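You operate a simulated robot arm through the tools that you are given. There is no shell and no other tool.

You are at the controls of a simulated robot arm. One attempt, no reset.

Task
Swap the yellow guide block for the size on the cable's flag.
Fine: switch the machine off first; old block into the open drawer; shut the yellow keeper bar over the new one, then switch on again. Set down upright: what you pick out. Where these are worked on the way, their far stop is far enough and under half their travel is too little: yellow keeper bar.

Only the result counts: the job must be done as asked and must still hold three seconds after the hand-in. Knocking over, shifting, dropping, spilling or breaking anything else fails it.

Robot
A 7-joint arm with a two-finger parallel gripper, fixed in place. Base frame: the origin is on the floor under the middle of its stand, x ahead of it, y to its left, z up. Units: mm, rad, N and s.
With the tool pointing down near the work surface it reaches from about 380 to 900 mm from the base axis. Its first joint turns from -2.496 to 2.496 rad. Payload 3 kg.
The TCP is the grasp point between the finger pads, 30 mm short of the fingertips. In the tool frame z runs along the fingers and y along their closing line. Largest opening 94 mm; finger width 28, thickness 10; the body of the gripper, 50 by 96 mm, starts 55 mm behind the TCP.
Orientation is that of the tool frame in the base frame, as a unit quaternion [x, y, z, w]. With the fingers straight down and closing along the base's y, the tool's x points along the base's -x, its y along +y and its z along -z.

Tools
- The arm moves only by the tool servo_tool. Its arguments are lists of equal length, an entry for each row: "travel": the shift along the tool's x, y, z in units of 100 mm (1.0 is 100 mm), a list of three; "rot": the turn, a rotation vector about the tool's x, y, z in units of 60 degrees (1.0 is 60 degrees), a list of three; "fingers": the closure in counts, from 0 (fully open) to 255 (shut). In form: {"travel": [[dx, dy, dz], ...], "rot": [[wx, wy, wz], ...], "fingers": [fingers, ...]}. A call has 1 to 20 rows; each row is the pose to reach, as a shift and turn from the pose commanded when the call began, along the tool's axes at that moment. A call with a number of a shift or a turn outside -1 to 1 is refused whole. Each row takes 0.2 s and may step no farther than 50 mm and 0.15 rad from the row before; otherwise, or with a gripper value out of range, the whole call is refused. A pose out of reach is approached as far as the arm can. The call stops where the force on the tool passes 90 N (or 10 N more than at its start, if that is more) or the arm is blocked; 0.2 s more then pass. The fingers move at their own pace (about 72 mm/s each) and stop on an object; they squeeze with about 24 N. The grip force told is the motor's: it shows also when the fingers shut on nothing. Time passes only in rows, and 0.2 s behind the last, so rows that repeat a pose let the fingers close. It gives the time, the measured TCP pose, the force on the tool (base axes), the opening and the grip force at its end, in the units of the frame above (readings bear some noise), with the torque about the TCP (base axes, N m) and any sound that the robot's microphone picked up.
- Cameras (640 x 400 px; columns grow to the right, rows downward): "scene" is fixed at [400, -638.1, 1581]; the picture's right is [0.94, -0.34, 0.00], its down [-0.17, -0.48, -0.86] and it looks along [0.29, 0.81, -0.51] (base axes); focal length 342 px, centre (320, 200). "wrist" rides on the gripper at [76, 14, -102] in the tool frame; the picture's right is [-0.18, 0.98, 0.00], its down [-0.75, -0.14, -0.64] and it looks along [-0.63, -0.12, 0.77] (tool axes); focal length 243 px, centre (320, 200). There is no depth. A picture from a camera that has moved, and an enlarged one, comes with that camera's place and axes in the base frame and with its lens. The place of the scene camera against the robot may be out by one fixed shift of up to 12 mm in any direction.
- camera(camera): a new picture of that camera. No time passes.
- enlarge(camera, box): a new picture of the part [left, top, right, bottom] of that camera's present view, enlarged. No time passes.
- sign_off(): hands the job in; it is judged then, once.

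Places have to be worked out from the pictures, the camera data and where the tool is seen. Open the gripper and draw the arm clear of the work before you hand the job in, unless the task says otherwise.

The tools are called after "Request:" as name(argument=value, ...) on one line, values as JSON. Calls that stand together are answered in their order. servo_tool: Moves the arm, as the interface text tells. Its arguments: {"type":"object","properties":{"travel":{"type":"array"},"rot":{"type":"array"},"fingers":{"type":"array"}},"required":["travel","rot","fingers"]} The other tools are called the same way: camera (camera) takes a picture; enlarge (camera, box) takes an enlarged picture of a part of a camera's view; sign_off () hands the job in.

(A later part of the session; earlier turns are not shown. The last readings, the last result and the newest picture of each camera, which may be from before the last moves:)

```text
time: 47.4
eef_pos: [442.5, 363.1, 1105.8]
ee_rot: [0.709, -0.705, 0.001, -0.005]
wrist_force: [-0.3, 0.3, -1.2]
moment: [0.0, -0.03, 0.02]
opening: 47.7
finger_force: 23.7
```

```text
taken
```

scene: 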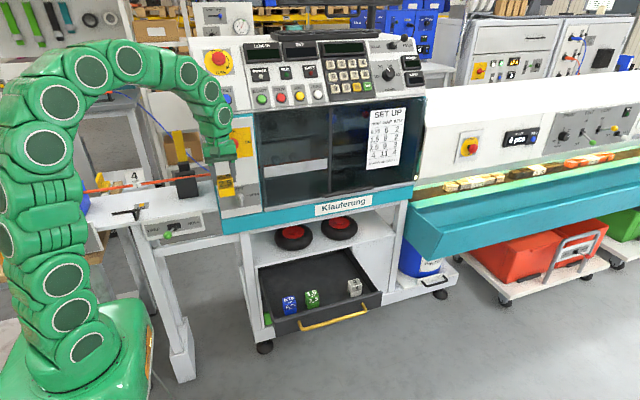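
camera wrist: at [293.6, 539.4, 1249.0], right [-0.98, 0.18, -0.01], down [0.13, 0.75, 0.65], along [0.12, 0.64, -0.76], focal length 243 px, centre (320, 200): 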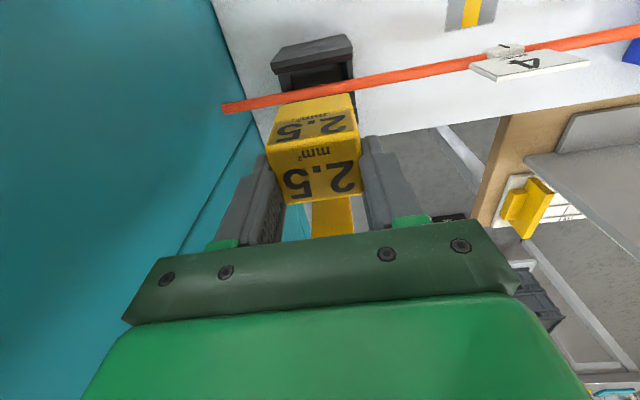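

The carry goes well and the block stays held. I continue right and down in front of the machine towards the drawer.

Request:
servo_tool(travel=[[0.13, -0.31, 0.2], [0.26, -0.63, 0.4], [0.4, -0.95, 0.6]], rot=[[0, 0, 0], [0, 0, 0], [0, 0, 0]], fingers=[255, 255, 255])

Request:
servo_tool(travel=[[0.07, -0.31, 0.27], [0.14, -0.63, 0.54], [0.2, -0.95, 0.8]], rot=[[0, 0, 0], [0, 0, 0], [0, 0, 0]], fingers=[255, 255, 255])

Request:
camera(camera="wrist")

Request:
camera(camera="scene")

```text
time: 48.2
eef_pos: [537.6, 321.9, 1045.9]
ee_rot: [0.708, -0.706, 0.0, -0.006]
wrist_force: [-0.1, 0.1, -0.6]
moment: [0.04, 0.01, 0.02]
opening: 47.5
finger_force: 24.3
```

```text
time: 49.0
eef_pos: [633.0, 301.7, 964.1]
ee_rot: [0.708, -0.706, 0.002, -0.006]
wrist_force: [0.6, 0.9, -0.1]
moment: [0.01, 0.01, 0.0]
opening: 47.4
finger_force: 23.7
```

```text
taken
camera wrist: at [618.1, 225.9, 1066.3], right [-0.98, 0.18, -0.01], down [0.13, 0.75, 0.65], along [0.12, 0.64, -0.76], focal length 243 px, centre (320, 200)
```

wrist: 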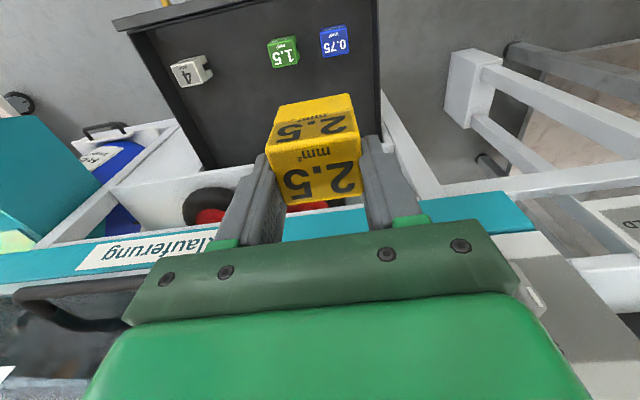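

```text
taken
```

scene: 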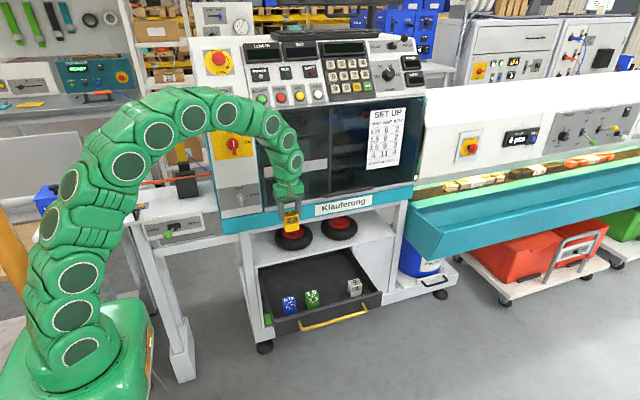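

The drawer is below; the estimate of its depth is still rough, so I get closer in the free slot region.

Request:
servo_tool(travel=[[0, -0.31, 0.3], [0, -0.63, 0.6], [0, -0.95, 0.9]], rot=[[0, 0, 0], [0, 0, 0], [0, 0, 0]], fingers=[255, 255, 255])

Request:
servo_tool(travel=[[0, -0.2, 0.3], [0, -0.4, 0.6], [0, -0.5, 0.9]], rot=[[0, 0, 0], [0, 0, 0], [0, 0, 0]], fingers=[255, 255, 255])

Request:
camera(camera="wrist")

Request:
camera(camera="scene")

```text
time: 49.8
eef_pos: [731.6, 303.1, 879.9]
ee_rot: [0.708, -0.706, 0.001, -0.006]
wrist_force: [0.2, 0.3, -0.8]
moment: [0.02, 0.0, -0.01]
opening: 47.4
finger_force: 23.7
```

```text
time: 50.6
eef_pos: [781.3, 303.4, 789.3]
ee_rot: [0.708, -0.706, 0.001, -0.008]
wrist_force: [-0.4, 0.1, -1.2]
moment: [-0.01, -0.01, -0.01]
opening: 47.6
finger_force: 24.0
```

```text
taken
camera wrist: at [765.3, 226.5, 890.8], right [-0.98, 0.18, -0.01], down [0.13, 0.75, 0.65], along [0.12, 0.64, -0.76], focal length 243 px, centre (320, 200)
```

wrist: 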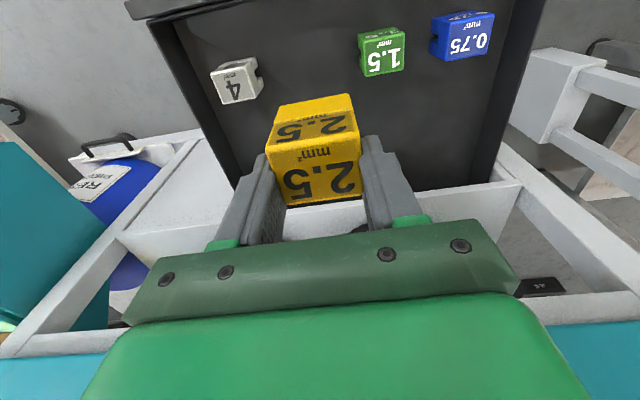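

```text
taken
```

scene: 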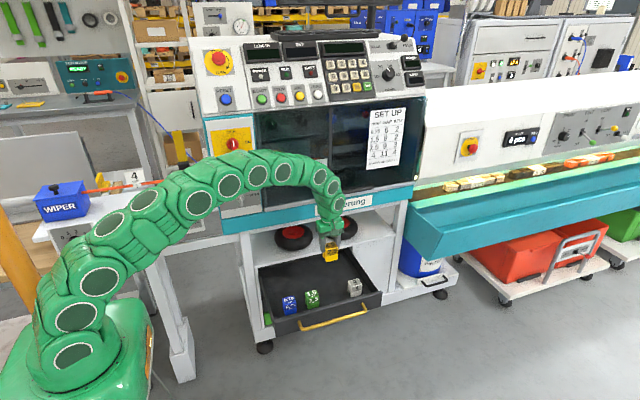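

I enlarge the drawer region from this nearer pose for a better triangulation.

Request:
enlarge(camera="wrist", box=[190, 0, 510, 190])

Request:
enlarge(camera="wrist", box=[120, 0, 290, 130])

Request:
enlarge(camera="scene", box=[250, 220, 400, 340])

```text
2.00 times, centred on (350, 95) of wrist
camera zoom: at [765.3, 226.5, 890.8], right [-0.98, 0.18, -0.01], down [0.13, 0.75, 0.65], along [0.12, 0.64, -0.76], focal length 485 px, centre (260, 410)
```

zoom: 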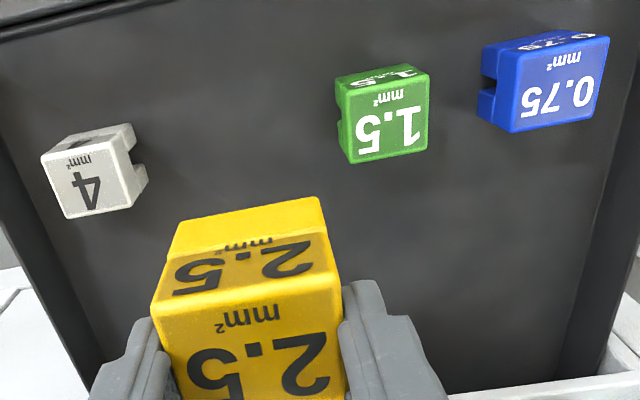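

```text
3.08 times, centred on (205, 65) of wrist
camera zoom: at [765.3, 226.5, 890.8], right [-0.98, 0.18, -0.01], down [0.13, 0.75, 0.65], along [0.12, 0.64, -0.76], focal length 746 px, centre (674, 615)
```

zoom: 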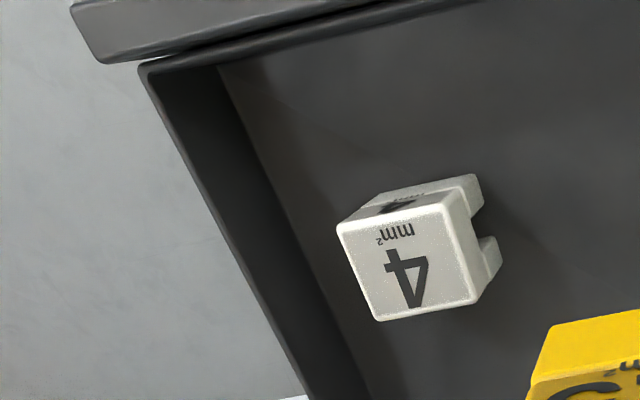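

```text
3.33 times, centred on (325, 280) of scene
camera zoom: at [400.0, -638.1, 1581.0], right [0.94, -0.34, 0.0], down [-0.17, -0.48, -0.86], along [0.29, 0.81, -0.51], focal length 1140 px, centre (303, -67)
```

zoom: 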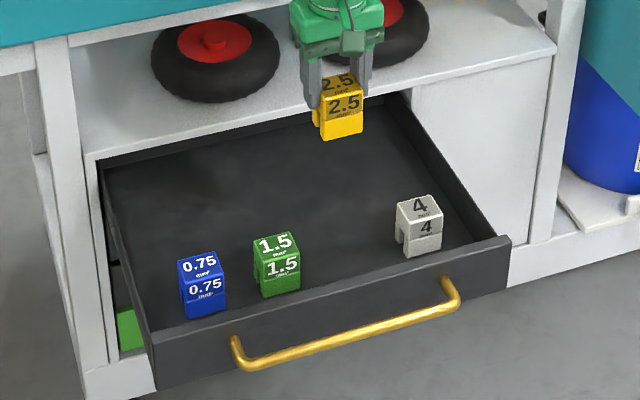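

With refined axes, block 4's top centre is at (887, 291, 573), giving a drawer floor at z≈515. The free slot centre is at about (796, 295). I level the tool and lower the old block over that slot.

Request:
servo_tool(travel=[[0.03, -0.08, 0.2], [0.06, -0.155, 0.5], [0.06, -0.155, 0.9]], rot=[[-0.005, 0.003, 0.001], [-0.0104, 0.0072, 0.0027], [-0.0104, 0.0072, 0.0027]], fingers=[255, 255, 255])

Request:
camera(camera="wrist")

Request:
enlarge(camera="scene", box=[250, 200, 400, 340])

```text
time: 51.4
eef_pos: [797.7, 297.1, 699.9]
ee_rot: [-0.707, 0.707, 0.0, 0.001]
wrist_force: [0.4, -0.6, -0.3]
moment: [0.03, -0.01, 0.0]
opening: 47.5
finger_force: 24.3
```

```text
taken
camera wrist: at [782.9, 222.2, 803.1], right [-0.98, 0.18, 0.0], down [0.14, 0.75, 0.64], along [0.12, 0.63, -0.77], focal length 243 px, centre (320, 200)
```

wrist: 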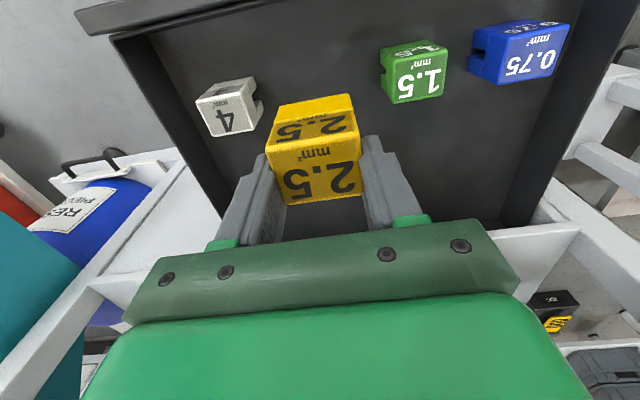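

```text
2.86 times, centred on (325, 270) of scene
camera zoom: at [400.0, -638.1, 1581.0], right [0.94, -0.34, 0.0], down [-0.17, -0.48, -0.86], along [0.29, 0.81, -0.51], focal length 977 px, centre (306, 0)
```

zoom: 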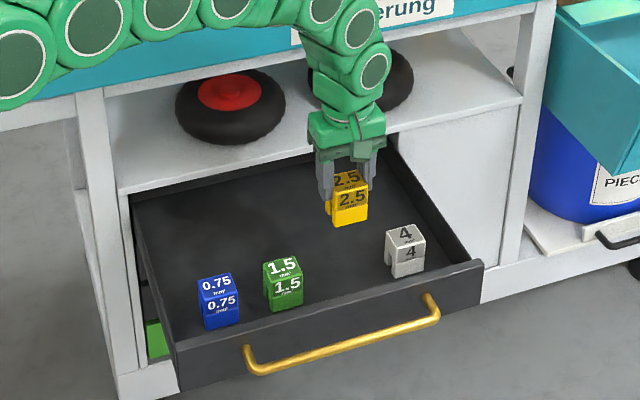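

The block hangs over the gap between 1.5 and 4. I lower it further to just above the expected floor contact.

Request:
servo_tool(travel=[[0, 0, 0.3], [0, 0, 0.6], [0, 0, 0.9], [0, 0, 1.0]], rot=[[0, 0, 0], [0, 0, 0], [0, 0, 0], [0, 0, 0]], fingers=[255, 255, 255, 255])

Request:
enlarge(camera="scene", box=[290, 230, 380, 310])

Request:
camera(camera="wrist")

```text
time: 52.4
eef_pos: [798.2, 296.4, 598.0]
ee_rot: [0.707, -0.707, -0.001, 0.001]
wrist_force: [-0.7, -0.4, -0.8]
moment: [0.01, -0.01, 0.0]
opening: 47.4
finger_force: 23.7
```

```text
5.00 times, centred on (335, 270) of scene
camera zoom: at [400.0, -638.1, 1581.0], right [0.94, -0.34, 0.0], down [-0.17, -0.48, -0.86], along [0.29, 0.81, -0.51], focal length 1710 px, centre (245, -150)
```

zoom: 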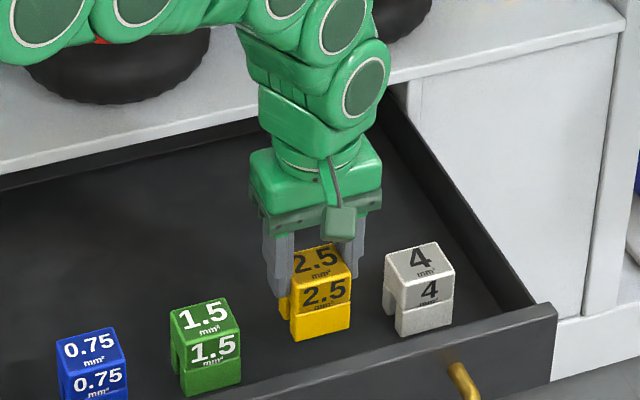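

```text
taken
camera wrist: at [783.4, 221.2, 701.7], right [-0.98, 0.18, 0.0], down [0.14, 0.75, 0.64], along [0.12, 0.63, -0.77], focal length 243 px, centre (320, 200)
```

wrist: 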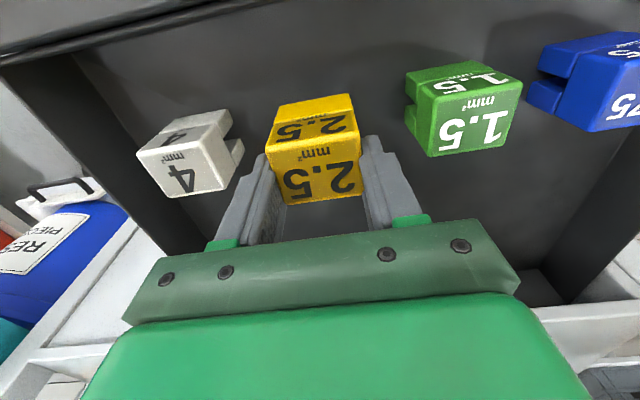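

The block's label side faces front as its neighbours do. I creep down in small steps to feel the floor.

Request:
servo_tool(travel=[[0, 0, 0.05], [0, 0, 0.09], [0, 0, 0.09]], rot=[[0, 0, 0], [0, 0, 0], [0, 0, 0]], fingers=[255, 255, 255])

Request:
servo_tool(travel=[[0, 0, 0.02], [0, 0, 0.03], [0, 0, 0.03]], rot=[[0, 0, 0], [0, 0, 0], [0, 0, 0]], fingers=[255, 255, 255])

Request:
enlarge(camera="scene", box=[290, 230, 380, 310])

```text
time: 53.2
eef_pos: [798.1, 297.9, 590.1]
ee_rot: [-0.707, 0.708, 0.0, 0.0]
wrist_force: [0.0, 0.1, -1.3]
moment: [-0.01, -0.02, -0.01]
opening: 47.4
finger_force: 24.4
```

```text
time: 54.0
eef_pos: [797.8, 298.4, 587.4]
ee_rot: [-0.707, 0.707, 0.0, 0.0]
wrist_force: [-0.3, 0.3, -1.1]
moment: [0.02, -0.03, -0.02]
opening: 47.4
finger_force: 24.2
```

```text
5.00 times, centred on (335, 270) of scene
camera zoom: at [400.0, -638.1, 1581.0], right [0.94, -0.34, 0.0], down [-0.17, -0.48, -0.86], along [0.29, 0.81, -0.51], focal length 1710 px, centre (245, -150)
```

zoom: 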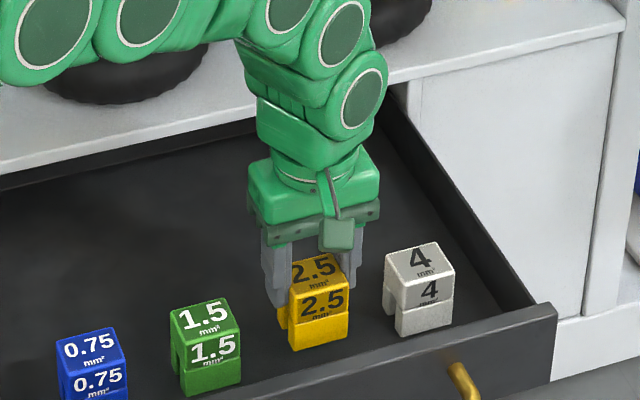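

Compared with its neighbours, the block's foot is still about 12 mm above the floor. I lower further with force checks.

Request:
servo_tool(travel=[[0, 0, 0.04], [0, 0, 0.08], [0, 0, 0.08]], rot=[[0, 0, 0], [0, 0, 0], [0, 0, 0]], fingers=[255, 255, 255])

Request:
servo_tool(travel=[[0, 0, 0.01], [0, 0, 0.02], [0, 0, 0.02]], rot=[[0, 0, 0], [0, 0, 0], [0, 0, 0]], fingers=[255, 255, 255])

Request:
enlarge(camera="scene", box=[290, 230, 380, 310])

```text
time: 54.8
eef_pos: [796.1, 297.7, 578.5]
ee_rot: [-0.707, 0.707, 0.0, -0.001]
wrist_force: [0.6, 0.0, -0.8]
moment: [0.03, -0.01, 0.01]
opening: 47.5
finger_force: 23.5
```

```text
time: 55.6
eef_pos: [797.1, 297.3, 577.1]
ee_rot: [0.707, -0.707, 0.0, 0.0]
wrist_force: [0.6, 0.1, -0.8]
moment: [0.0, 0.0, 0.01]
opening: 47.2
finger_force: 23.7
```

```text
5.00 times, centred on (335, 270) of scene
camera zoom: at [400.0, -638.1, 1581.0], right [0.94, -0.34, 0.0], down [-0.17, -0.48, -0.86], along [0.29, 0.81, -0.51], focal length 1710 px, centre (245, -150)
```

zoom: 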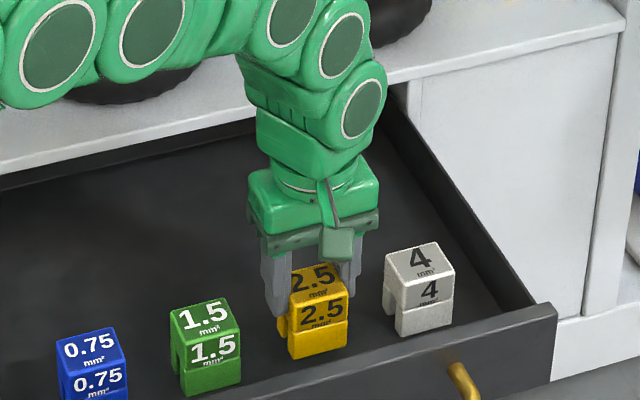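

About 4 mm still to go. I continue in roughly 1.5 mm steps.

Request:
servo_tool(travel=[[0, 0, 0.015], [0, 0, 0.015]], rot=[[0, 0, 0], [0, 0, 0]], fingers=[255, 255])

Request:
servo_tool(travel=[[0, 0, 0.015], [0, 0, 0.015]], rot=[[0, 0, 0], [0, 0, 0]], fingers=[255, 255])

```text
time: 56.2
eef_pos: [798.0, 298.1, 577.1]
ee_rot: [0.707, -0.707, -0.001, 0.0]
wrist_force: [-0.7, -0.9, -1.8]
moment: [0.0, 0.0, -0.02]
opening: 47.7
finger_force: 23.9
```

```text
time: 56.8
eef_pos: [798.0, 297.4, 575.0]
ee_rot: [0.708, -0.707, 0.0, 0.001]
wrist_force: [0.1, -0.4, -0.7]
moment: [0.02, -0.02, 0.01]
opening: 47.7
finger_force: 24.0
```

No contact yet; I keep creeping down in 1 mm steps.

Request:
servo_tool(travel=[[0, 0, 0.01], [0, 0, 0.01]], rot=[[0, 0, 0], [0, 0, 0]], fingers=[255, 255])

Request:
servo_tool(travel=[[0, 0, 0.01], [0, 0, 0.01]], rot=[[0, 0, 0], [0, 0, 0]], fingers=[255, 255])

Request:
enlarge(camera="scene", box=[290, 230, 380, 310])

```text
time: 57.4
eef_pos: [797.8, 298.4, 573.7]
ee_rot: [0.707, -0.707, -0.001, 0.0]
wrist_force: [-0.8, 0.4, -1.7]
moment: [-0.02, 0.02, 0.01]
opening: 47.2
finger_force: 24.0
```

```text
time: 58.0
eef_pos: [797.4, 298.1, 572.2]
ee_rot: [-0.707, 0.708, -0.001, -0.001]
wrist_force: [-0.3, -0.6, -1.3]
moment: [0.01, 0.01, 0.03]
opening: 47.5
finger_force: 24.2
```

```text
5.00 times, centred on (335, 270) of scene
camera zoom: at [400.0, -638.1, 1581.0], right [0.94, -0.34, 0.0], down [-0.17, -0.48, -0.86], along [0.29, 0.81, -0.51], focal length 1710 px, centre (245, -150)
```

zoom: 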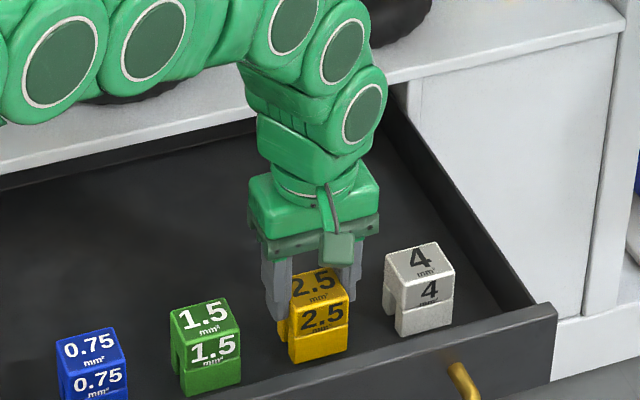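

Request:
servo_tool(travel=[[0, 0, 0.01], [0, 0, 0.01]], rot=[[0, 0, 0], [0, 0, 0]], fingers=[255, 255])

Request:
servo_tool(travel=[[0, 0, 0.01], [0, 0, 0.01]], rot=[[0, 0, 0], [0, 0, 0]], fingers=[255, 255])

```text
time: 58.6
eef_pos: [798.3, 296.6, 571.2]
ee_rot: [-0.707, 0.708, 0.0, 0.001]
wrist_force: [-0.6, 0.0, -1.2]
moment: [0.02, -0.04, 0.01]
opening: 47.5
finger_force: 24.1
```

```text
time: 59.2
eef_pos: [797.7, 296.3, 570.0]
ee_rot: [-0.707, 0.707, 0.0, 0.0]
wrist_force: [0.0, -0.9, -1.5]
moment: [0.01, -0.02, -0.02]
opening: 47.7
finger_force: 23.5
```

Still no contact at z=570. I continue step by step.

Request:
servo_tool(travel=[[0, 0, 0.01], [0, 0, 0.01]], rot=[[0, 0, 0], [0, 0, 0]], fingers=[255, 255])

Request:
servo_tool(travel=[[0, 0, 0.01], [0, 0, 0.01]], rot=[[0, 0, 0], [0, 0, 0]], fingers=[255, 255])

Request:
enlarge(camera="scene", box=[290, 230, 380, 310])

Request:
camera(camera="wrist")

```text
time: 59.8
eef_pos: [797.5, 297.7, 569.7]
ee_rot: [0.707, -0.707, 0.0, -0.001]
wrist_force: [-0.7, 0.2, -0.9]
moment: [0.02, 0.01, 0.0]
opening: 47.7
finger_force: 23.7
```

```text
time: 60.4
eef_pos: [797.4, 297.2, 569.7]
ee_rot: [0.707, -0.707, -0.001, 0.001]
wrist_force: [-0.7, -0.3, -1.6]
moment: [0.04, -0.04, 0.0]
opening: 47.5
finger_force: 24.0
```

```text
5.00 times, centred on (335, 270) of scene
camera zoom: at [400.0, -638.1, 1581.0], right [0.94, -0.34, 0.0], down [-0.17, -0.48, -0.86], along [0.29, 0.81, -0.51], focal length 1710 px, centre (245, -150)
```

zoom: 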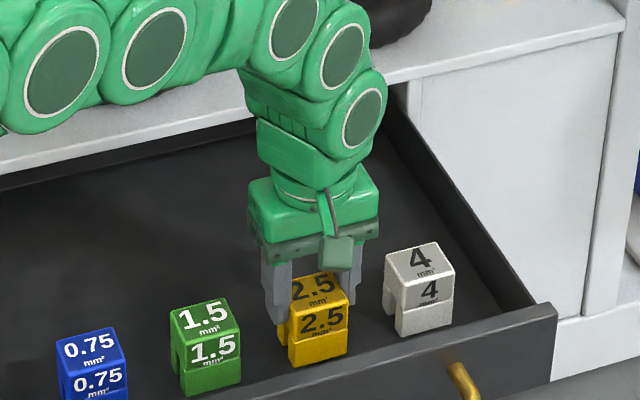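

```text
taken
camera wrist: at [782.4, 222.0, 671.5], right [-0.98, 0.18, 0.0], down [0.14, 0.75, 0.64], along [0.12, 0.63, -0.77], focal length 243 px, centre (320, 200)
```

wrist: 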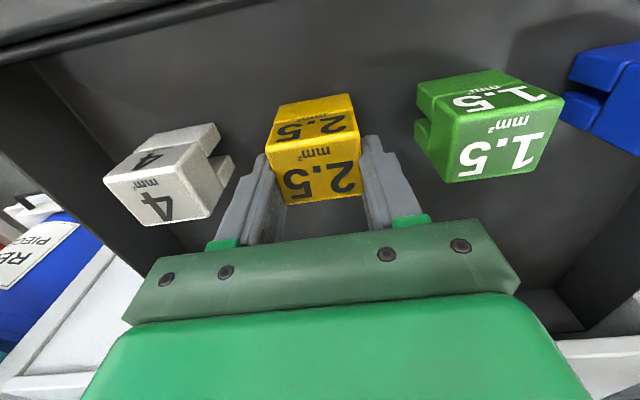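

The measured z lags the small commands a little. I take a 3 mm step and check the force.

Request:
servo_tool(travel=[[0, 0, 0.015], [0, 0, 0.03], [0, 0, 0.03]], rot=[[0, 0, 0], [0, 0, 0], [0, 0, 0]], fingers=[255, 255, 255])

Request:
enlarge(camera="scene", box=[320, 260, 370, 300])

```text
time: 61.2
eef_pos: [797.9, 298.5, 566.1]
ee_rot: [0.707, -0.707, 0.0, 0.0]
wrist_force: [-0.5, -1.4, -1.7]
moment: [0.0, 0.03, -0.01]
opening: 47.6
finger_force: 23.7
```

```text
10.00 times, centred on (345, 280) of scene
camera zoom: at [400.0, -638.1, 1581.0], right [0.94, -0.34, 0.0], down [-0.17, -0.48, -0.86], along [0.29, 0.81, -0.51], focal length 3421 px, centre (70, -600)
```

zoom: 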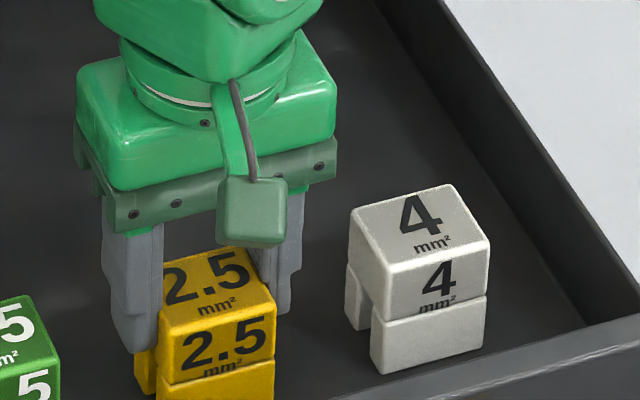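

Request:
servo_tool(travel=[[0, 0, 0.01], [0, 0, 0.02], [0, 0, 0.02]], rot=[[0, 0, 0], [0, 0, 0], [0, 0, 0]], fingers=[255, 255, 255])

Request:
enlarge(camera="wrist", box=[90, 60, 410, 230])

```text
time: 62.0
eef_pos: [797.1, 299.8, 566.1]
ee_rot: [0.707, -0.707, 0.001, -0.001]
wrist_force: [-9.6, 0.1, 37.1]
moment: [0.18, 0.09, 0.0]
opening: 47.4
finger_force: 23.9
```

```text
2.00 times, centred on (250, 145) of wrist
camera zoom: at [782.6, 223.1, 668.3], right [-0.98, 0.18, 0.0], down [0.14, 0.75, 0.64], along [0.12, 0.63, -0.77], focal length 485 px, centre (460, 310)
```

zoom: 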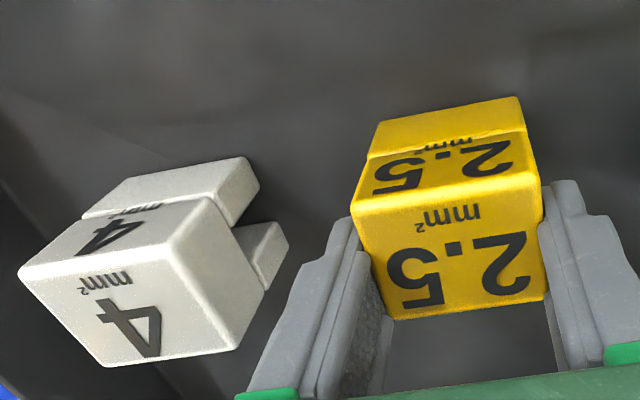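

Floor contact: 37 N upward at TCP z≈566. I ease up about 1 mm, then open the fingers to leave the old block standing.

Request:
servo_tool(travel=[[0, 0, -0.011], [0, 0, -0.011]], rot=[[0, 0, 0], [0, 0, 0]], fingers=[255, 255])

Request:
servo_tool(travel=[[0, 0, 0], [0, 0, 0], [0, 0, 0]], rot=[[0, 0, 0], [0, 0, 0], [0, 0, 0]], fingers=[100, 65, 65])

Request:
enlarge(camera="wrist", box=[90, 60, 410, 230])

```text
time: 62.6
eef_pos: [797.6, 298.3, 565.5]
ee_rot: [-0.707, 0.707, 0.0, 0.0]
wrist_force: [3.4, 0.6, 24.1]
moment: [0.22, -0.55, 0.02]
opening: 47.3
finger_force: 24.2
```

```text
time: 63.4
eef_pos: [797.1, 298.3, 563.8]
ee_rot: [-0.707, 0.708, 0.0, -0.002]
wrist_force: [2.0, -1.5, 8.2]
moment: [-0.05, -0.29, -0.04]
opening: 70.8
finger_force: 0.8
```

```text
2.00 times, centred on (250, 145) of wrist
camera zoom: at [781.9, 222.6, 667.3], right [-0.98, 0.18, 0.0], down [0.14, 0.75, 0.64], along [0.12, 0.63, -0.77], focal length 485 px, centre (460, 310)
```

zoom: 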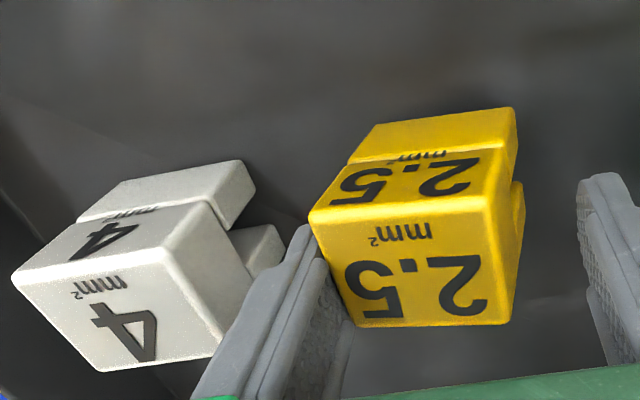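

The block sits against one finger after opening. I check whether it stands upright before moving.

Request:
enlarge(camera="scene", box=[310, 255, 380, 311])

Request:
camera(camera="wrist")

```text
7.14 times, centred on (345, 283) of scene
camera zoom: at [400.0, -638.1, 1581.0], right [0.94, -0.34, 0.0], down [-0.17, -0.48, -0.86], along [0.29, 0.81, -0.51], focal length 2443 px, centre (141, -393)
```

zoom: 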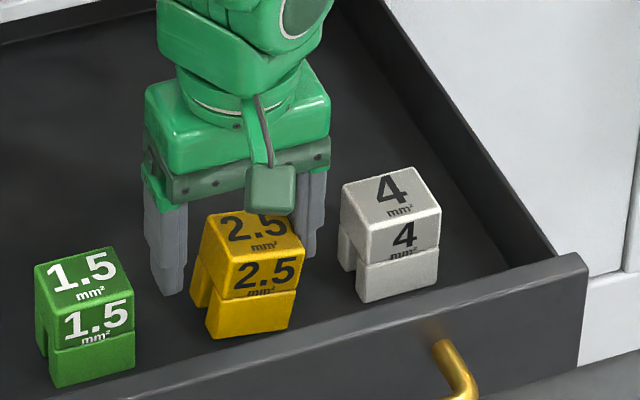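

```text
taken
camera wrist: at [781.9, 222.6, 667.3], right [-0.98, 0.18, 0.0], down [0.14, 0.75, 0.64], along [0.12, 0.63, -0.77], focal length 243 px, centre (320, 200)
```

wrist: 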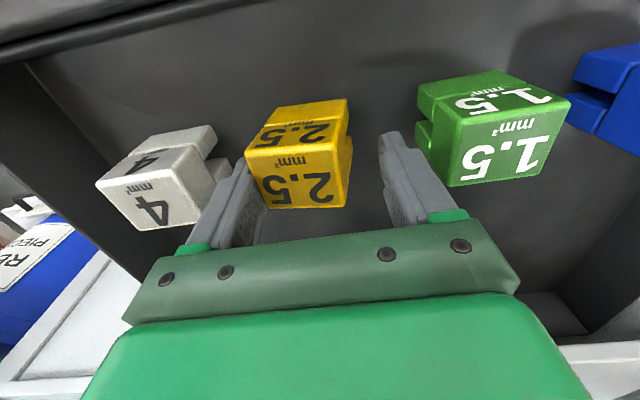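

Request:
enlarge(camera="scene", box=[328, 278, 356, 304])

Request:
enlarge(camera="wrist", box=[220, 80, 440, 240])

```text
15.38 times, centred on (342, 291) of scene
camera zoom: at [400.0, -638.1, 1581.0], right [0.94, -0.34, 0.0], down [-0.17, -0.48, -0.86], along [0.29, 0.81, -0.51], focal length 5263 px, centre (-18, -1200)
```

zoom: 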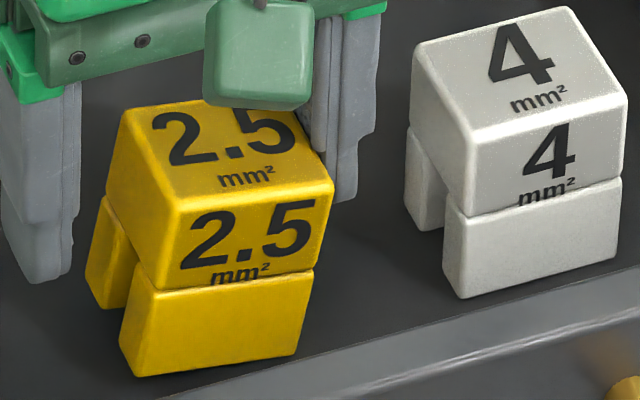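

```text
2.50 times, centred on (330, 160) of wrist
camera zoom: at [781.9, 222.6, 667.3], right [-0.98, 0.18, 0.0], down [0.14, 0.75, 0.64], along [0.12, 0.63, -0.77], focal length 606 px, centre (295, 300)
```

zoom: 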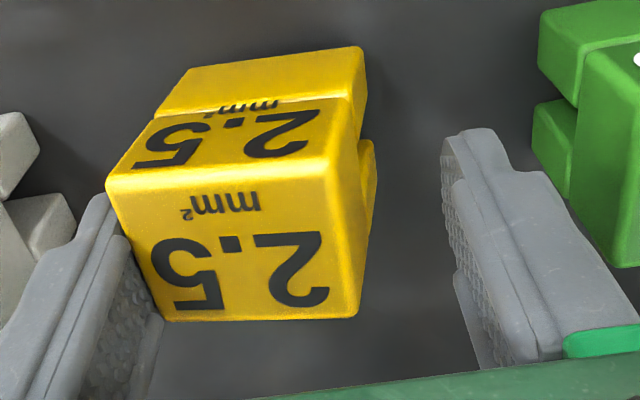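

The block leans about 7° onto the +x finger because the finger still presses down on it with about 8 N. I raise the tool slightly to relieve that and let it settle flat.

Request:
servo_tool(travel=[[0, 0, -0.01], [0, 0, -0.02], [0, 0, -0.02]], rot=[[0, 0, 0], [0, 0, 0], [0, 0, 0]], fingers=[65, 65, 65])

Request:
enlarge(camera="scene", box=[328, 278, 356, 304])

Request:
enlarge(camera="wrist", box=[220, 80, 440, 240])

```text
time: 64.2
eef_pos: [796.8, 298.5, 567.1]
ee_rot: [-0.707, 0.707, 0.0, 0.0]
wrist_force: [-0.4, 0.3, 0.7]
moment: [-0.01, -0.01, 0.01]
opening: 70.1
finger_force: 0.2
```

```text
15.38 times, centred on (342, 291) of scene
camera zoom: at [400.0, -638.1, 1581.0], right [0.94, -0.34, 0.0], down [-0.17, -0.48, -0.86], along [0.29, 0.81, -0.51], focal length 5263 px, centre (-18, -1200)
```

zoom: 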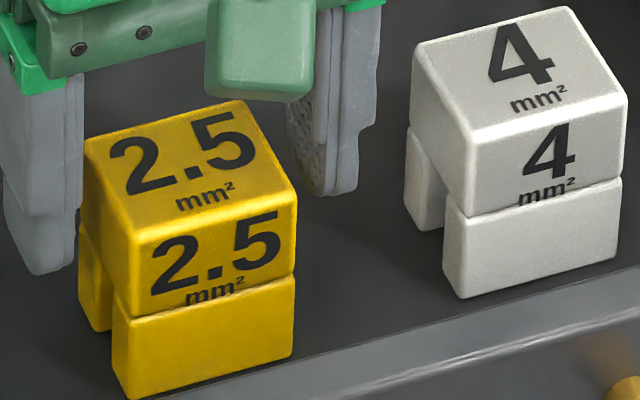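

```text
2.50 times, centred on (330, 160) of wrist
camera zoom: at [782.4, 222.9, 669.9], right [-0.98, 0.18, 0.0], down [0.14, 0.75, 0.64], along [0.12, 0.63, -0.77], focal length 606 px, centre (295, 300)
```

zoom: 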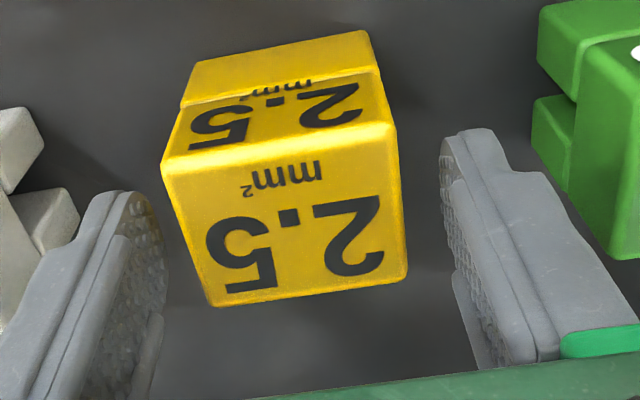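

The block now stands flat and upright. I raise straight up clear of it.

Request:
servo_tool(travel=[[0, 0, -0.1], [0, 0, -0.3], [0, 0, -0.6], [0, 0, -0.95]], rot=[[0, 0, 0], [0, 0, 0], [0, 0, 0], [0, 0, 0]], fingers=[65, 65, 65, 65])

Request:
camera(camera="wrist")

Request:
enlarge(camera="scene", box=[280, 240, 390, 320])

```text
time: 65.2
eef_pos: [795.1, 295.9, 660.8]
ee_rot: [-0.707, 0.707, 0.0, -0.001]
wrist_force: [0.1, 0.2, 0.5]
moment: [0.01, -0.01, 0.03]
opening: 70.0
finger_force: 0.1
```

```text
taken
camera wrist: at [780.7, 221.6, 763.8], right [-0.98, 0.18, 0.0], down [0.14, 0.75, 0.64], along [0.12, 0.63, -0.77], focal length 243 px, centre (320, 200)
```

wrist: 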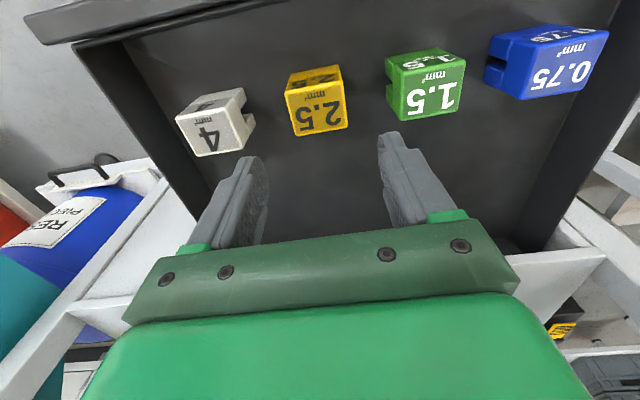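

```text
5.00 times, centred on (335, 280) of scene
camera zoom: at [400.0, -638.1, 1581.0], right [0.94, -0.34, 0.0], down [-0.17, -0.48, -0.86], along [0.29, 0.81, -0.51], focal length 1710 px, centre (245, -200)
```

zoom: 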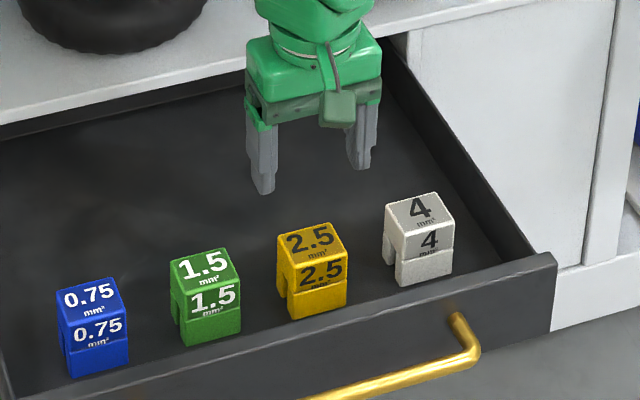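

All four blocks stand in a row and the old 2.5 is upright. I enlarge the "4" block for an accurate fix, using block tops at z≈557.

Request:
enlarge(camera="wrist", box=[150, 50, 370, 190])

Request:
enlarge(camera="scene", box=[335, 262, 385, 302])

```text
2.86 times, centred on (260, 120) of wrist
camera zoom: at [780.7, 221.6, 763.8], right [-0.98, 0.18, 0.0], down [0.14, 0.75, 0.64], along [0.12, 0.63, -0.77], focal length 693 px, centre (491, 429)
```

zoom: 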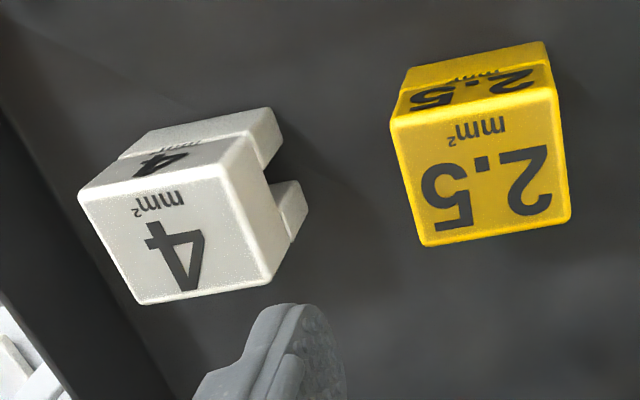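

```text
10.00 times, centred on (360, 282) of scene
camera zoom: at [400.0, -638.1, 1581.0], right [0.94, -0.34, 0.0], down [-0.17, -0.48, -0.86], along [0.29, 0.81, -0.51], focal length 3421 px, centre (-80, -620)
```

zoom: 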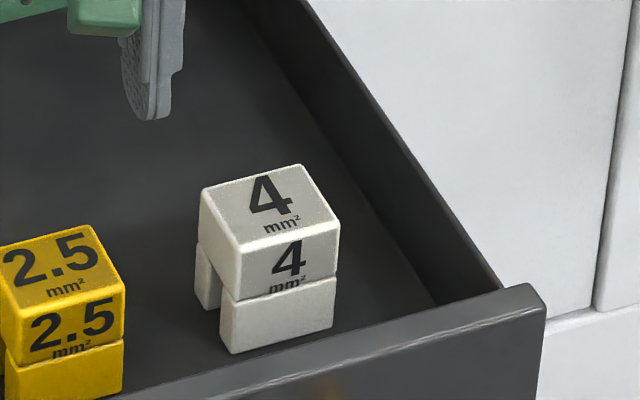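

Block 4's top measures 47×38 mm, centred on (894.5, 296), top z≈557. I move over it at z≈660 to test the reach (radius ≈942).

Request:
servo_tool(travel=[[0, -0.3, 0], [0, -0.65, 0], [0, -0.98, 0], [0, -0.98, 0]], rot=[[0, 0, 0], [0, 0, 0], [0, 0, 0], [0, 0, 0]], fingers=[50, 50, 50, 50])

Request:
camera(camera="wrist")

Request:
camera(camera="scene")

```text
time: 66.2
eef_pos: [865.2, 294.9, 663.2]
ee_rot: [0.708, -0.706, 0.0, 0.0]
wrist_force: [-0.7, -0.6, -0.4]
moment: [-0.01, 0.02, -0.02]
opening: 75.7
finger_force: 0.1
out of reach, approached as far as the arm can: row 3, 4
```

```text
taken
camera wrist: at [850.6, 219.9, 765.1], right [-0.98, 0.18, 0.0], down [0.14, 0.75, 0.64], along [0.12, 0.63, -0.77], focal length 243 px, centre (320, 200)
```

wrist: 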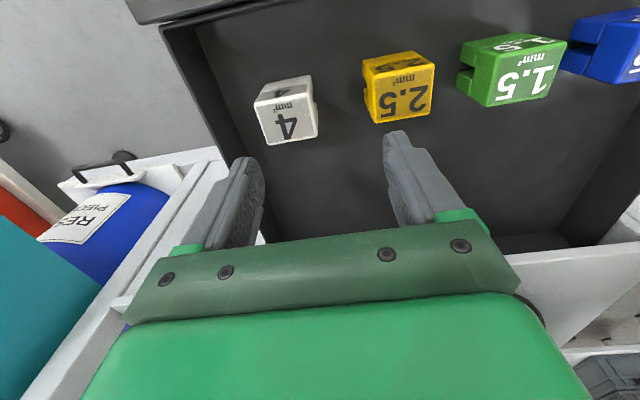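

```text
taken
```

scene: 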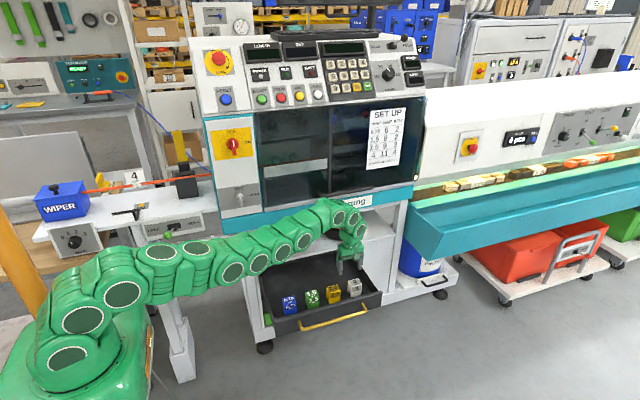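

Straight down, the arm reaches only x≈865 here; block 4 is at 894.5. I check whether a lower height extends the reach, keeping the tips above the block tops.

Request:
servo_tool(travel=[[0, -0.05, 0.25], [0, -0.15, 0.45], [0, -0.29, 0.58], [0, -0.29, 0.58]], rot=[[0, 0, 0], [0, 0, 0], [0, 0, 0], [0, 0, 0]], fingers=[50, 50, 50, 50])

Request:
camera(camera="wrist")

```text
time: 67.2
eef_pos: [867.2, 294.0, 655.0]
ee_rot: [0.707, -0.707, 0.0, 0.0]
wrist_force: [0.3, 0.0, 0.4]
moment: [0.05, -0.01, 0.02]
opening: 75.6
finger_force: 0.0
out of reach, approached as far as the arm can: row 1, 2, 3, 4
```

```text
taken
camera wrist: at [850.8, 219.6, 757.4], right [-0.98, 0.18, 0.0], down [0.14, 0.75, 0.64], along [0.12, 0.63, -0.77], focal length 243 px, centre (320, 200)
```

wrist: 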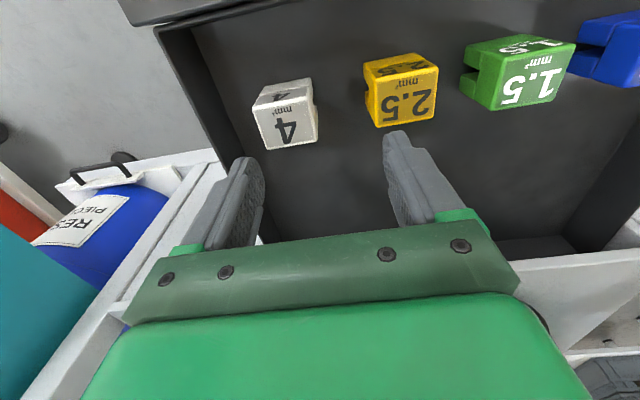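

With the tool vertical, x≈867 is the limit. I'll approach block 4 with the fingers closing along y and the tool tilted about 16° outward, set it down nearer, then regrasp. First I back off and yaw the tool.

Request:
servo_tool(travel=[[0, 0.3, -0.15], [0, 0.6, -0.3], [0, 0.8, -0.45]], rot=[[0, 0, 0], [0, 0, 0], [0, 0, 0]], fingers=[50, 50, 50])

Request:
servo_tool(travel=[[0, 0, 0], [0, 0, 0], [0, 0, 0], [0, 0, 0], [0, 0, 0], [0, 0, 0], [0, 0, 0]], rot=[[0, 0, 0.142], [0, 0, 0.284], [0, 0, 0.426], [0, 0, 0.568], [0, 0, 0.71], [0, 0, 0.852], [0, 0, 0.99]], fingers=[50, 50, 50, 50, 50, 50, 50])

Request:
servo_tool(travel=[[0, 0, 0], [0, 0, 0], [0, 0, 0], [0, 0, 0]], rot=[[0, 0, 0.142], [0, 0, 0.284], [0, 0, 0.426], [0, 0, 0.51]], fingers=[50, 50, 50, 50])

Request:
camera(camera="scene")

```text
time: 68.0
eef_pos: [786.5, 294.5, 699.0]
ee_rot: [0.708, -0.707, 0.001, 0.0]
wrist_force: [0.4, 1.0, 0.4]
moment: [-0.01, -0.03, -0.01]
opening: 75.8
finger_force: 0.0
```

```text
time: 69.6
eef_pos: [787.0, 293.4, 701.0]
ee_rot: [-0.264, 0.965, 0.001, 0.0]
wrist_force: [-0.2, 0.2, -0.4]
moment: [-0.01, -0.01, -0.05]
opening: 75.6
finger_force: 0.1
```

```text
time: 70.6
eef_pos: [785.4, 294.7, 700.1]
ee_rot: [0.0, 1.0, 0.0, -0.001]
wrist_force: [0.8, -0.6, 0.4]
moment: [-0.02, 0.01, -0.03]
opening: 75.2
finger_force: 0.1
```

```text
taken
```

scene: 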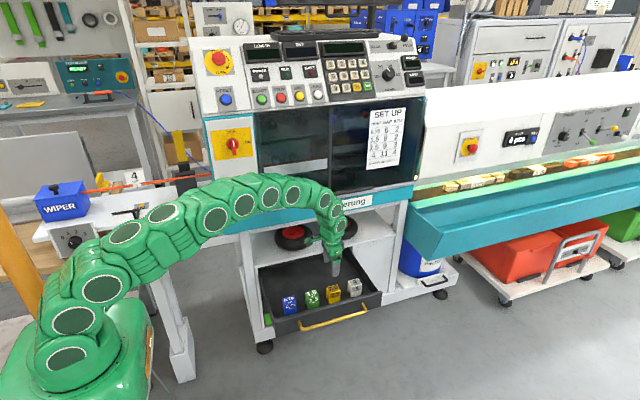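

The yaw is done. Now I tilt about 16° outward and move closer to block 4, staying above it.

Request:
servo_tool(travel=[[-0.2, 0, 0], [-0.4, 0, 0.1], [-0.6, 0.01, 0.2]], rot=[[0, -0.1, 0], [0, -0.2, 0], [0, -0.267, 0]], fingers=[30, 30, 30])

Request:
camera(camera="wrist")

Request:
enlarge(camera="scene", box=[280, 220, 400, 320])

```text
time: 71.4
eef_pos: [846.8, 294.2, 682.4]
ee_rot: [0.0, 0.99, -0.001, 0.14]
wrist_force: [-0.1, 0.8, 0.9]
moment: [0.0, -0.03, -0.01]
opening: 82.8
finger_force: 0.0
```

```text
taken
camera wrist: at [744.4, 309.3, 759.1], right [0.18, 0.98, 0.05], down [0.55, -0.14, 0.83], along [0.82, -0.12, -0.56], focal length 243 px, centre (320, 200)
```

wrist: 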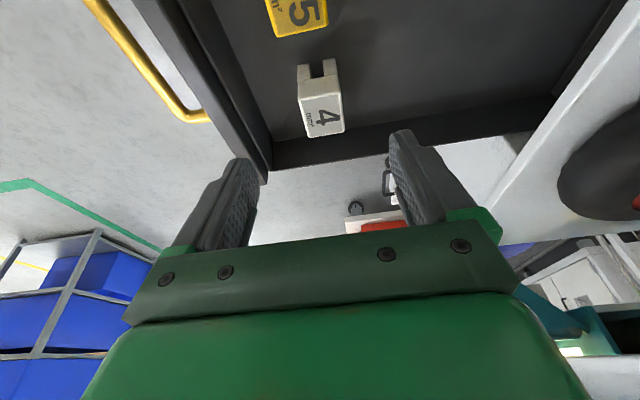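

```text
4.00 times, centred on (340, 270) of scene
camera zoom: at [400.0, -638.1, 1581.0], right [0.94, -0.34, 0.0], down [-0.17, -0.48, -0.86], along [0.29, 0.81, -0.51], focal length 1368 px, centre (240, -80)
```

zoom: 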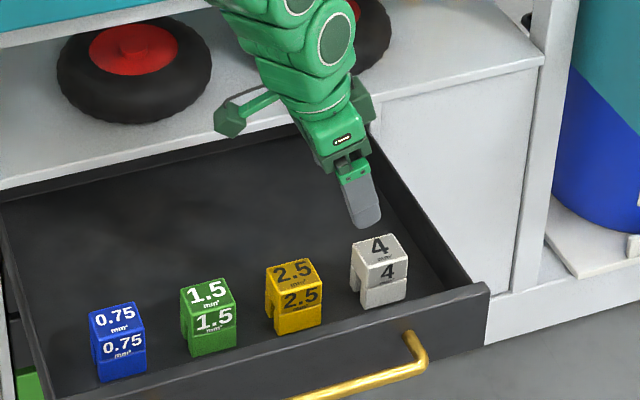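

Request:
enlarge(camera="wrist", box=[260, 40, 390, 150])

```text
3.64 times, centred on (325, 95) of wrist
camera zoom: at [744.4, 309.3, 759.1], right [0.18, 0.98, 0.05], down [0.55, -0.14, 0.83], along [0.82, -0.12, -0.56], focal length 882 px, centre (302, 582)
```

zoom: 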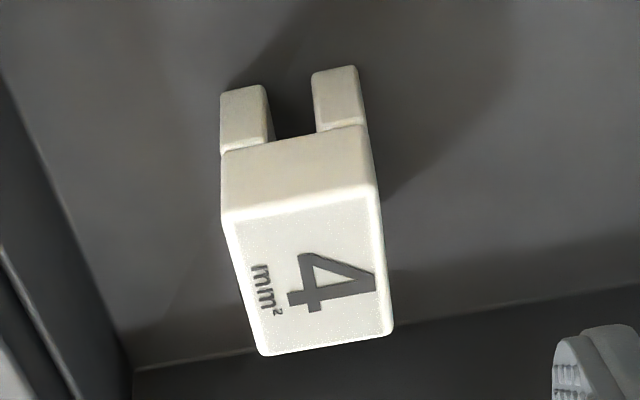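

Block 4's centre is confirmed at (895, 296). I move above it with the tilted tool, open wide across y, then descend straight down beside its front and back faces.

Request:
servo_tool(travel=[[-0.1, 0.006, 0.18], [-0.2, 0.012, 0.36], [-0.3, 0.018, 0.528]], rot=[[0, 0, 0], [0, 0, 0], [0, 0, 0]], fingers=[30, 30, 30])

Request:
camera(camera="wrist")

Request:
enlarge(camera="scene", box=[310, 240, 400, 310])

```text
time: 72.2
eef_pos: [889.6, 295.4, 639.6]
ee_rot: [0.0, 0.99, 0.0, 0.139]
wrist_force: [-0.4, 0.9, 0.1]
moment: [0.0, -0.03, -0.01]
opening: 82.9
finger_force: 0.1
```

```text
taken
camera wrist: at [788.3, 310.9, 717.0], right [0.18, 0.98, 0.05], down [0.55, -0.14, 0.83], along [0.82, -0.12, -0.56], focal length 243 px, centre (320, 200)
```

wrist: 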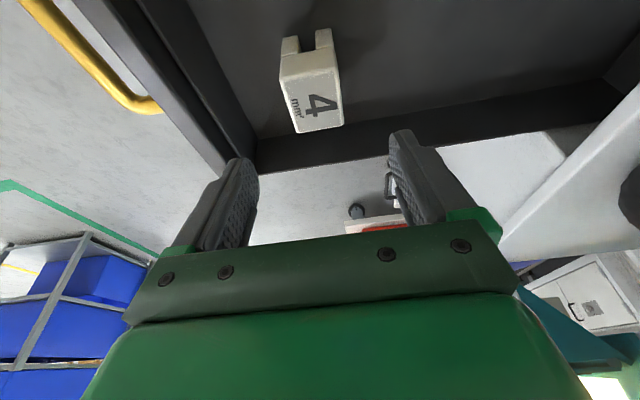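

```text
5.71 times, centred on (355, 275) of scene
camera zoom: at [400.0, -638.1, 1581.0], right [0.94, -0.34, 0.0], down [-0.17, -0.48, -0.86], along [0.29, 0.81, -0.51], focal length 1955 px, centre (120, -229)
```

zoom: 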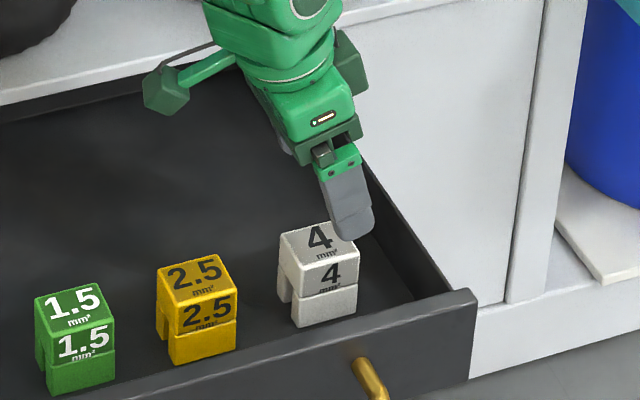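

The block centre now reads (894, 296.5), right on target. I descend beside it.

Request:
servo_tool(travel=[[0.055, 0.005, 0.19], [0.11, 0.008, 0.38], [0.166, 0.008, 0.576], [0.166, 0.008, 0.576]], rot=[[0, 0, 0], [0, 0, 0], [0, 0, 0], [0, 0, 0]], fingers=[30, 30, 30, 30])

Request:
enlarge(camera="wrist", box=[220, 40, 440, 240])

Request:
enlarge(camera="scene", box=[320, 245, 390, 305])

```text
time: 73.2
eef_pos: [888.0, 297.6, 578.6]
ee_rot: [-0.001, 0.99, 0.0, 0.14]
wrist_force: [0.2, -0.7, -0.1]
moment: [-0.03, 0.0, 0.03]
opening: 82.9
finger_force: 0.0
```

```text
2.00 times, centred on (330, 140) of wrist
camera zoom: at [786.1, 311.7, 656.6], right [0.18, 0.98, 0.05], down [0.55, -0.14, 0.82], along [0.82, -0.12, -0.56], focal length 485 px, centre (300, 320)
```

zoom: 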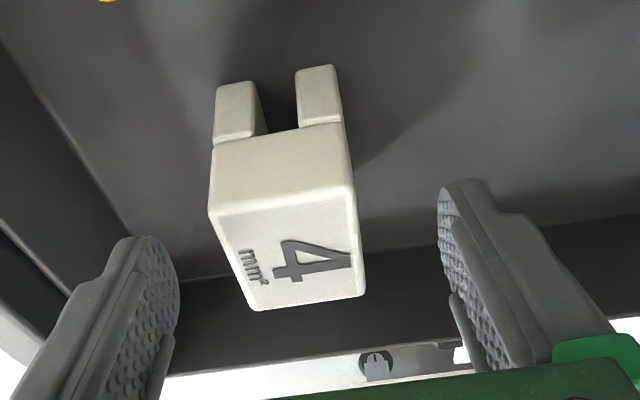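

```text
6.67 times, centred on (355, 275) of scene
camera zoom: at [400.0, -638.1, 1581.0], right [0.94, -0.34, 0.0], down [-0.17, -0.48, -0.86], along [0.29, 0.81, -0.51], focal length 2280 px, centre (87, -300)
```

zoom: 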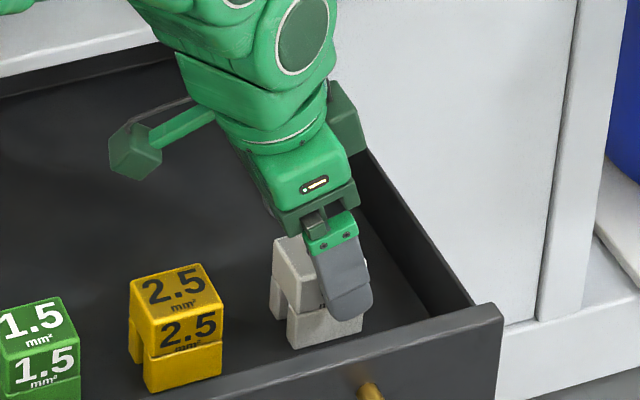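

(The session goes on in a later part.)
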